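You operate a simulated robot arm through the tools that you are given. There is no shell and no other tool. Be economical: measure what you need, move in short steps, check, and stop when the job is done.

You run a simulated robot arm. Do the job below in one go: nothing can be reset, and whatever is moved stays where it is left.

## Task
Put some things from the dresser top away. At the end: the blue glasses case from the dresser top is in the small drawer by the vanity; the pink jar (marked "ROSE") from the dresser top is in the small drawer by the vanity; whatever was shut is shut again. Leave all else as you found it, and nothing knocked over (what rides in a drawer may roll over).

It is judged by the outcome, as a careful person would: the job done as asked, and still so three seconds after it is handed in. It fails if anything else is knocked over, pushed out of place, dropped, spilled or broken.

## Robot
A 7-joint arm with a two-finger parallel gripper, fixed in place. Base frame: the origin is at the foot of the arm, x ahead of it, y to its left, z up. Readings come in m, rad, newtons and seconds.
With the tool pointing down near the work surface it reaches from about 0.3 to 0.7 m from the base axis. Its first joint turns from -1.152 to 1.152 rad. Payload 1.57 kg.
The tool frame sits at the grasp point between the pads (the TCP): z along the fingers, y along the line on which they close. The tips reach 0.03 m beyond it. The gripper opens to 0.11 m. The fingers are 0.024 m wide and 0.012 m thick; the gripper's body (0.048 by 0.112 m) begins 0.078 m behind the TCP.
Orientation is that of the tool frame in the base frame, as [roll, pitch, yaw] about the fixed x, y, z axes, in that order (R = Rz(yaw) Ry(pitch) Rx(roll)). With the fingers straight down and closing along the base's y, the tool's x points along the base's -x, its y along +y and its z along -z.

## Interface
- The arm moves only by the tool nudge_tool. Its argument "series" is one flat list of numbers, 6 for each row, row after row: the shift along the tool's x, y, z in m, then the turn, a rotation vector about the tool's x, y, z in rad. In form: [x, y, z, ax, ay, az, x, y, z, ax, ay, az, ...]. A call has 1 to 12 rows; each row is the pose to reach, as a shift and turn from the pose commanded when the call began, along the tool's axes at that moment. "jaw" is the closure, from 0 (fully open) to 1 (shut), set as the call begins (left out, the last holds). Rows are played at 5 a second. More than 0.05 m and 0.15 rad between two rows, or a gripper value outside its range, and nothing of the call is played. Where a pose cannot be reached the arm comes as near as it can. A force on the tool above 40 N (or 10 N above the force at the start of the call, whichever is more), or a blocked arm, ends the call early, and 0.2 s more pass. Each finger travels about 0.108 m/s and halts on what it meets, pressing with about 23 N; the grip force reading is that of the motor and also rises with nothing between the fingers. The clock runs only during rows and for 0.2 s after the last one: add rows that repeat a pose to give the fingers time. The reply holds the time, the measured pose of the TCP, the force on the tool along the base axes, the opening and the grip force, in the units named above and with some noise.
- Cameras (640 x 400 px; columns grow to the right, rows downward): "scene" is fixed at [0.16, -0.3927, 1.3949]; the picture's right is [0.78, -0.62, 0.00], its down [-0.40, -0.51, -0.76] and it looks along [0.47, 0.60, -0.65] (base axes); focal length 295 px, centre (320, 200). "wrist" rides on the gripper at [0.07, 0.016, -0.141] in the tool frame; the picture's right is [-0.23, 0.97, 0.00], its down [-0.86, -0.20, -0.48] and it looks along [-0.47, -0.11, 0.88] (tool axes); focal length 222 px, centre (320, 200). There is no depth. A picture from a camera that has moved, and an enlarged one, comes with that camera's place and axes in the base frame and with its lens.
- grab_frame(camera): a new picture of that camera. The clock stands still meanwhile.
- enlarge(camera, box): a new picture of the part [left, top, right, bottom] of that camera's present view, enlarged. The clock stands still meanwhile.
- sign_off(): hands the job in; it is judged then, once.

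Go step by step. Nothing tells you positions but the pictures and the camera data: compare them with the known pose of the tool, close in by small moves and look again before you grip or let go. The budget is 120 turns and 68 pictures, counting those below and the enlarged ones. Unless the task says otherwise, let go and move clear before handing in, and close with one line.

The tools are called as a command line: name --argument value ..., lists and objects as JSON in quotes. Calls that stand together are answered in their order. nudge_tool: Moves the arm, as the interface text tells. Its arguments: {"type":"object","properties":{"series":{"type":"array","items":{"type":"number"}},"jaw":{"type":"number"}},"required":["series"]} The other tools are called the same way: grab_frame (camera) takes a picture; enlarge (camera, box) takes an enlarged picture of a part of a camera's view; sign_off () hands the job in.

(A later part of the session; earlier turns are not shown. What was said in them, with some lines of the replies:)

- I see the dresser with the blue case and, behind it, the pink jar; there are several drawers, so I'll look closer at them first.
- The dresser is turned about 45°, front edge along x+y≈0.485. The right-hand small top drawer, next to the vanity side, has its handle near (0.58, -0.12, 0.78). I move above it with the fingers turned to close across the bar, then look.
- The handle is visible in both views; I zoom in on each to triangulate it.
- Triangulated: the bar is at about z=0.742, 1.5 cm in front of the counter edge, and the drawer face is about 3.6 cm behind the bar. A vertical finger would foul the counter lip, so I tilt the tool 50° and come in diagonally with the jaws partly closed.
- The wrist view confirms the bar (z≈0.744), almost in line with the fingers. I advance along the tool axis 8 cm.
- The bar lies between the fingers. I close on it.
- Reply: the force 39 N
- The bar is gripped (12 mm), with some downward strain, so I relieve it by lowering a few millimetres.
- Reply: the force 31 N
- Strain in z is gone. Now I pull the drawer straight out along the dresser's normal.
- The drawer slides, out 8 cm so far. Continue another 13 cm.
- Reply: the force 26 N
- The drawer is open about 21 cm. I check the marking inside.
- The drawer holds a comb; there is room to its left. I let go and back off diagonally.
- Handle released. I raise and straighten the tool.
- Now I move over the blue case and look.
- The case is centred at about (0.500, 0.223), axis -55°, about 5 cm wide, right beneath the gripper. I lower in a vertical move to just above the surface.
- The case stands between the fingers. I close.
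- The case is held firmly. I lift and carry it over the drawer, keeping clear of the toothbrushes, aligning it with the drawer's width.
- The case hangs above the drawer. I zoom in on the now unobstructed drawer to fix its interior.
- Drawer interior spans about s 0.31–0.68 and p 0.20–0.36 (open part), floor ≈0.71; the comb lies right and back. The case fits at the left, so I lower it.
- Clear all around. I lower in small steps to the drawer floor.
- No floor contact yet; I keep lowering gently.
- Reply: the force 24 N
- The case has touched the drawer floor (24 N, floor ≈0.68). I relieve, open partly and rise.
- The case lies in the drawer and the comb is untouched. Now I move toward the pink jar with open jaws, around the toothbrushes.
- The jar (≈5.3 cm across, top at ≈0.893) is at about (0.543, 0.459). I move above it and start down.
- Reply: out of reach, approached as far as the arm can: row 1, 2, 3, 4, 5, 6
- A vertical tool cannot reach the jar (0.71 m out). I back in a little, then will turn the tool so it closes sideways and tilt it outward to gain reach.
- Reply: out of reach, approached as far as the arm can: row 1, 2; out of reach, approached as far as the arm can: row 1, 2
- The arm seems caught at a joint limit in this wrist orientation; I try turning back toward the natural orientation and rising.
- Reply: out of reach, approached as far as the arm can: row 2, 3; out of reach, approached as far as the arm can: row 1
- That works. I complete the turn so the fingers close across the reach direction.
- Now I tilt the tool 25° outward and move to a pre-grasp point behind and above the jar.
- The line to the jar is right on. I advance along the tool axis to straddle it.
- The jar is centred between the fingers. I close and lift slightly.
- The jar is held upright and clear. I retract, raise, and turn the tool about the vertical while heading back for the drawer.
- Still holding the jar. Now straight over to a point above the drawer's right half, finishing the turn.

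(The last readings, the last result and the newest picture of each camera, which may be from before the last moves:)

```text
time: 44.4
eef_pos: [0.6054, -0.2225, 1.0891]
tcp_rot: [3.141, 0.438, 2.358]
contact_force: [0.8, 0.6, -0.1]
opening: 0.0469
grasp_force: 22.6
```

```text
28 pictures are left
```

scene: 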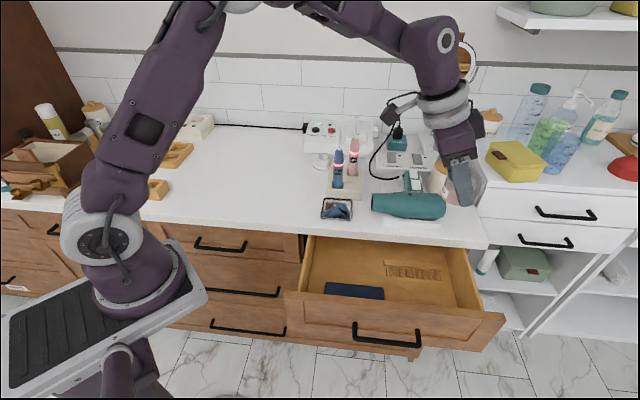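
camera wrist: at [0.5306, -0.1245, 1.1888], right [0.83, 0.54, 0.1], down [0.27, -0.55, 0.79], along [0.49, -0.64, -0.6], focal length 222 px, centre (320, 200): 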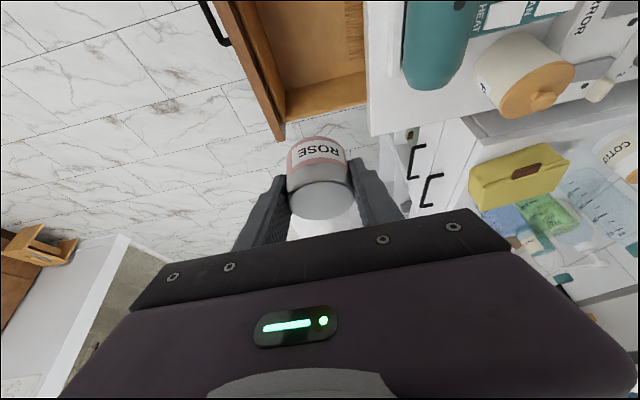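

The jar is over the clear right part of the drawer. I descend vertically partway and check.

nudge_tool --series '[0.0175, 0, 0.0375, 0, 0, 0, 0.035, 0, 0.075, 0, 0, 0, 0.0525, 0, 0.1125, 0, 0, 0, 0.07, 0, 0.15, 0, 0, 0, 0.0875, 0, 0.1875, 0, 0, 0, 0.105, 0, 0.225, 0, 0, 0, 0.1225, 0, 0.2625, 0, 0, 0]'

grab_frame --camera "wrist"

enlarge --camera "scene" --box '[280, 180, 520, 340]'

```text
time: 46.0
eef_pos: [0.6051, -0.2218, 0.7988]
tcp_rot: [-3.141, 0.437, 2.358]
contact_force: [0.0, -0.5, -0.5]
opening: 0.047
grasp_force: 23.1
```

```text
27 pictures are left
camera wrist: at [0.5304, -0.1236, 0.8987], right [0.83, 0.55, 0.1], down [0.27, -0.55, 0.8], along [0.49, -0.64, -0.6], focal length 222 px, centre (320, 200)
```

wrist: 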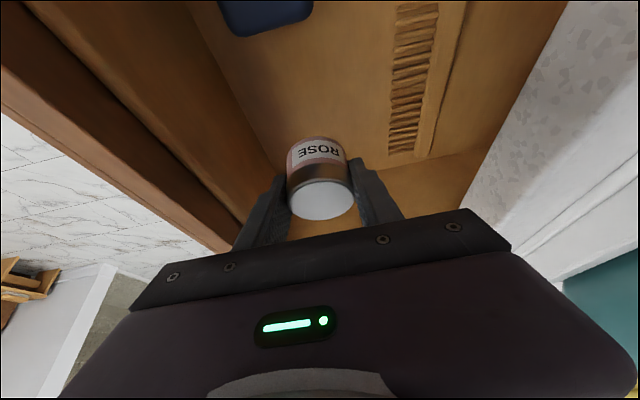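

```text
2.50 times, centred on (400, 260) of scene
camera zoom: at [0.16, -0.3928, 1.3949], right [0.78, -0.62, 0.0], down [-0.4, -0.51, -0.76], along [0.47, 0.6, -0.65], focal length 738 px, centre (120, 50)
```

zoom: 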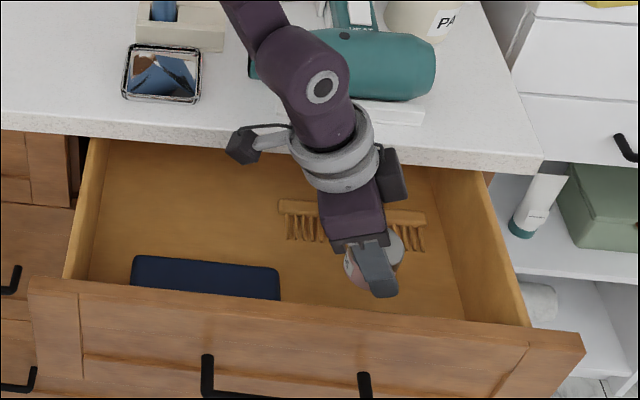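

Clear of comb, case and walls. I lower further, then in fine steps.

nudge_tool --series '[0.0085, 0, 0.0181, 0, 0, 0, 0.0169, 0, 0.0362, 0, 0, 0, 0.0254, 0, 0.0544, 0, 0, 0, 0.0288, 0, 0.0616, 0, 0, 0]'

nudge_tool --series '[0.0013, 0, 0.0027, 0, 0, 0, 0.0025, 0, 0.0054, 0, 0, 0, 0.0034, 0, 0.0072, 0, 0, 0]'

```text
time: 47.0
eef_pos: [0.6059, -0.221, 0.7308]
tcp_rot: [3.141, 0.439, 2.358]
contact_force: [0.9, -0.7, -0.4]
opening: 0.0474
grasp_force: 22.7
```

```text
time: 47.8
eef_pos: [0.6073, -0.2222, 0.7218]
tcp_rot: [-3.14, 0.435, 2.36]
contact_force: [0.9, 0.8, -0.9]
opening: 0.0471
grasp_force: 22.8
```

nudge_tool --series '[0.0008, 0, 0.0018, 0, 0, 0, 0.0017, 0, 0.0036, 0, 0, 0]'

```text
time: 48.4
eef_pos: [0.6071, -0.2226, 0.7212]
tcp_rot: [3.139, 0.44, 2.358]
contact_force: [-2.4, 3.1, 16.3]
opening: 0.0471
grasp_force: 22.8
```

The jar rests on the floor of the drawer. I relieve, open partly and lift straight out.

nudge_tool --series '[-0.0008, 0, -0.0018, 0, 0, 0, -0.0008, 0, -0.0018, 0, 0, 0, -0.0008, 0, -0.0018, 0, 0, 0, -0.0085, 0, -0.0181, 0, 0, 0, -0.0254, 0, -0.0544, 0, 0, 0, -0.0423, 0, -0.0906, 0, 0, 0, -0.0592, 0, -0.1268, 0, 0, 0, -0.0761, 0, -0.163, 0, 0, 0, -0.093, 0, -0.1992, 0, 0, 0, -0.11, 0, -0.2354, 0, 0, 0, -0.127, 0, -0.2716, 0, 0, 0, -0.1439, 0, -0.3078, 0, 0, 0]' --jaw 0.3

enlarge --camera "scene" --box '[280, 180, 520, 340]'

```text
time: 51.0
eef_pos: [0.6043, -0.2242, 1.0628]
tcp_rot: [-3.14, 0.436, 2.362]
contact_force: [-0.4, 0.2, 0.3]
opening: 0.0767
grasp_force: 0.0
```

```text
2.50 times, centred on (400, 260) of scene
camera zoom: at [0.1599, -0.3927, 1.3949], right [0.78, -0.62, 0.0], down [-0.4, -0.51, -0.76], along [0.47, 0.6, -0.65], focal length 738 px, centre (120, 50)
```

zoom: 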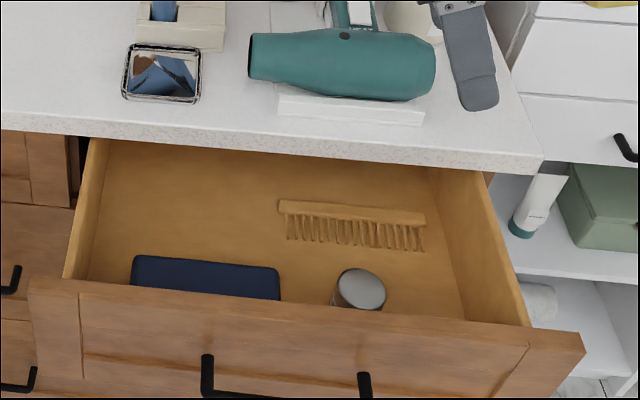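

Jar is upright beside the case in the drawer. Now I straighten the tool and go back in front of the handle to close the drawer.

nudge_tool --series '[0.0109, -0.0364, -0.0117, 0, 0.0727, 0, 0.0217, -0.0728, -0.0234, 0, 0.1453, 0, 0.0326, -0.1092, -0.0351, 0, 0.218, 0, 0.0435, -0.1457, -0.0468, 0, 0.2907, 0, 0.0543, -0.1821, -0.0585, 0, 0.3633, 0, 0.0652, -0.2185, -0.0702, 0, 0.436, 0]' --jaw 0.7

```text
time: 52.4
eef_pos: [0.3889, -0.3134, 1.0961]
tcp_rot: [3.141, 0.001, 2.361]
contact_force: [-0.2, 0.3, 0.4]
opening: 0.0327
grasp_force: 0.0
```

nudge_tool --series '[-0.0006, -0.0004, 0.0467, -0.1455, 0, 0, -0.0012, -0.0009, 0.0933, -0.291, 0, 0, -0.0018, -0.0013, 0.14, -0.4365, 0, 0, -0.0025, -0.0017, 0.1867, -0.582, 0, 0, -0.0031, -0.0022, 0.2333, -0.7275, 0, 0, -0.0037, -0.0026, 0.28, -0.873, 0, 0]'

grab_frame --camera "wrist"

```text
time: 53.8
eef_pos: [0.3916, -0.3182, 0.8136]
tcp_rot: [2.269, 0.003, 2.357]
contact_force: [-0.3, 0.6, -0.5]
opening: 0.0331
grasp_force: 0.1
```

```text
24 pictures are left
camera wrist: at [0.2732, -0.3387, 0.9186], right [0.6, 0.28, 0.75], down [0.26, -0.95, 0.16], along [0.76, 0.1, -0.65], focal length 222 px, centre (320, 200)
```

wrist: 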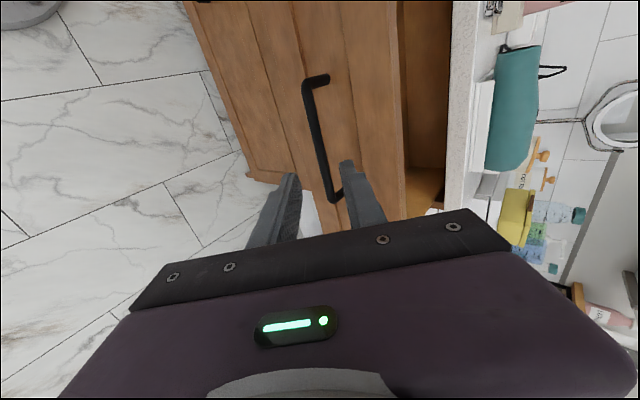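

Same view as when I left the handle. I advance and regrip the bar.

nudge_tool --series '[0, 0, 0.035, 0, 0, 0, 0, 0, 0.07, 0, 0, 0, 0, 0, 0.098, 0, 0, 0]'

nudge_tool --series '[0, 0, 0, 0, 0, 0, 0, 0, 0, 0, 0, 0, 0, 0, 0, 0, 0, 0]' --jaw 1

```text
time: 54.6
eef_pos: [0.4444, -0.2642, 0.7516]
tcp_rot: [2.27, 0.0, 2.358]
contact_force: [0.1, 0.2, 1.1]
opening: 0.0329
grasp_force: 0.2
```

```text
time: 55.4
eef_pos: [0.4436, -0.2659, 0.7508]
tcp_rot: [2.27, 0.001, 2.357]
contact_force: [3.1, -0.5, -18.0]
opening: 0.0117
grasp_force: 29.0
```

Gripped. I push the drawer shut smoothly along the dresser's normal.

nudge_tool --series '[0, 0.0051, 0.0061, 0, 0, 0, 0, 0.0141, 0.0169, 0, 0, 0, 0, 0.0244, 0.0291, 0, 0, 0, 0, 0.0347, 0.0414, 0, 0, 0, 0, 0.045, 0.0536, 0, 0, 0, 0, 0.0553, 0.0659, 0, 0, 0, 0, 0.0656, 0.0781, 0, 0, 0, 0, 0.0759, 0.0904, 0, 0, 0, 0, 0.0862, 0.1026, 0, 0, 0, 0, 0.0965, 0.1149, 0, 0, 0, 0, 0.1061, 0.1264, 0, 0, 0, 0, 0.1157, 0.1379, 0, 0, 0]'

enlarge --camera "scene" --box '[280, 180, 520, 340]'

```text
time: 58.0
eef_pos: [0.5712, -0.1386, 0.7516]
tcp_rot: [2.271, 0.001, 2.358]
contact_force: [4.4, -5.6, -33.3]
opening: 0.0119
grasp_force: 29.0
```

```text
2.50 times, centred on (400, 260) of scene
camera zoom: at [0.1606, -0.393, 1.3948], right [0.78, -0.62, 0.0], down [-0.4, -0.51, -0.76], along [0.47, 0.6, -0.65], focal length 738 px, centre (120, 50)
```

zoom: 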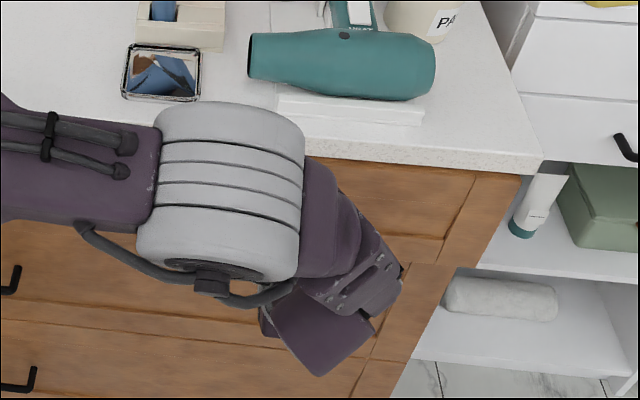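

About 3 cm to go; I push on gently while relieving the vertical strain.

nudge_tool --series '[0, 0.0028, 0.008, 0, 0, 0, 0, 0.008, 0.0142, 0, 0, 0, 0, 0.0131, 0.0203, 0, 0, 0, 0, 0.0176, 0.0257, 0, 0, 0, 0, 0.0202, 0.0287, 0, 0, 0]'

```text
time: 59.2
eef_pos: [0.5948, -0.1149, 0.7486]
tcp_rot: [2.273, 0.002, 2.358]
contact_force: [-15.5, -13.5, 15.4]
opening: 0.012
grasp_force: 29.5
```

The stop is reached with reaction force at the original position. I release, back off and check.

nudge_tool --series '[0, 0, 0, 0, 0, 0, 0, 0, 0, 0, 0, 0, 0, 0, -0.03, 0, 0, 0, 0, 0, -0.06, 0, 0, 0, 0, 0, -0.1, 0, 0, 0]' --jaw 0.7

nudge_tool --series '[0, 0.0063, -0.064, 0.1455, 0, 0, 0, 0.0, -0.09, 0.15, 0, 0, 0, 0.035, -0.12, 0.28, 0, 0, 0, 0.07, -0.15, 0.42, 0, 0, 0, 0.105, -0.18, 0.56, 0, 0, 0, 0.14, -0.21, 0.7, 0, 0, 0, 0.175, -0.24, 0.84, 0, 0]' --jaw 0.7

grab_frame --camera "scene"

```text
time: 60.4
eef_pos: [0.5414, -0.168, 0.8116]
tcp_rot: [2.27, 0.001, 2.36]
contact_force: [0.8, -0.5, 0.5]
opening: 0.0328
grasp_force: 0.0
```

```text
refused: row 1 steps farther than a row can; nothing moved
```

```text
22 pictures are left
```

scene: 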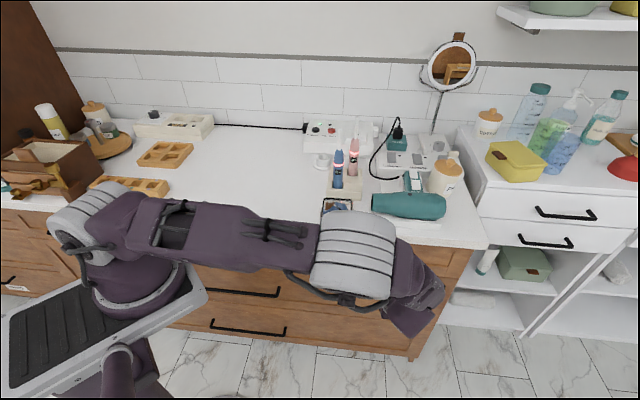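

I rise clear, straightening the tool, and look at the closed drawer.

nudge_tool --series '[0, 0.0299, -0.0381, 0.1455, 0, 0, 0, 0.0598, -0.0762, 0.291, 0, 0, 0, 0.0897, -0.1143, 0.4365, 0, 0, 0, 0.1196, -0.1524, 0.582, 0, 0, 0, 0.1495, -0.1905, 0.7275, 0, 0, 0, 0.1794, -0.2286, 0.873, 0, 0]' --jaw 0.7

enlarge --camera "scene" --box '[290, 180, 500, 300]'

grab_frame --camera "scene"

```text
time: 61.8
eef_pos: [0.4982, -0.2117, 1.0995]
tcp_rot: [-3.136, 0.0, 2.358]
contact_force: [-0.5, 0.2, 0.2]
opening: 0.033
grasp_force: 0.1
```

```text
3.05 times, centred on (395, 240) of scene
camera zoom: at [0.1599, -0.3927, 1.3949], right [0.78, -0.62, 0.0], down [-0.4, -0.51, -0.76], along [0.47, 0.6, -0.65], focal length 899 px, centre (91, 78)
```

zoom: 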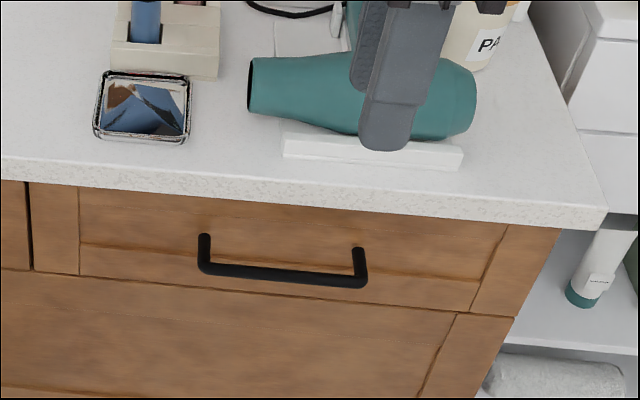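

```text
20 pictures are left
```

scene: 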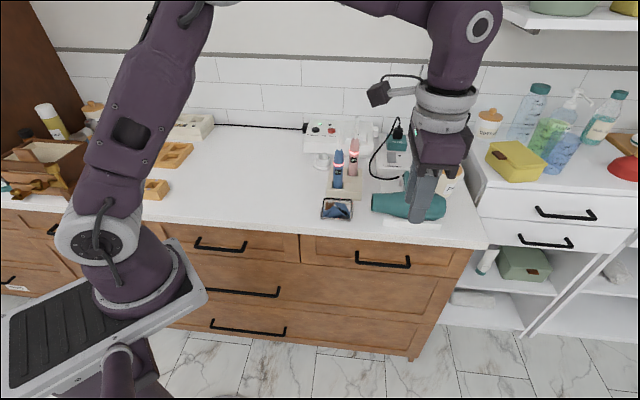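

The handle is at the same pixels as in the starting picture, so the drawer is fully shut. Everything else looks as it was at the start and the gripper is empty and clear, so I hand in.

sign_off

```text
The job is handed in.
```

The blue glasses case and the pink ROSE jar are in the small drawer by the vanity, which I took to be the dresser's right-hand top drawer. The drawer is shut again, and nothing else on the dresser was disturbed.
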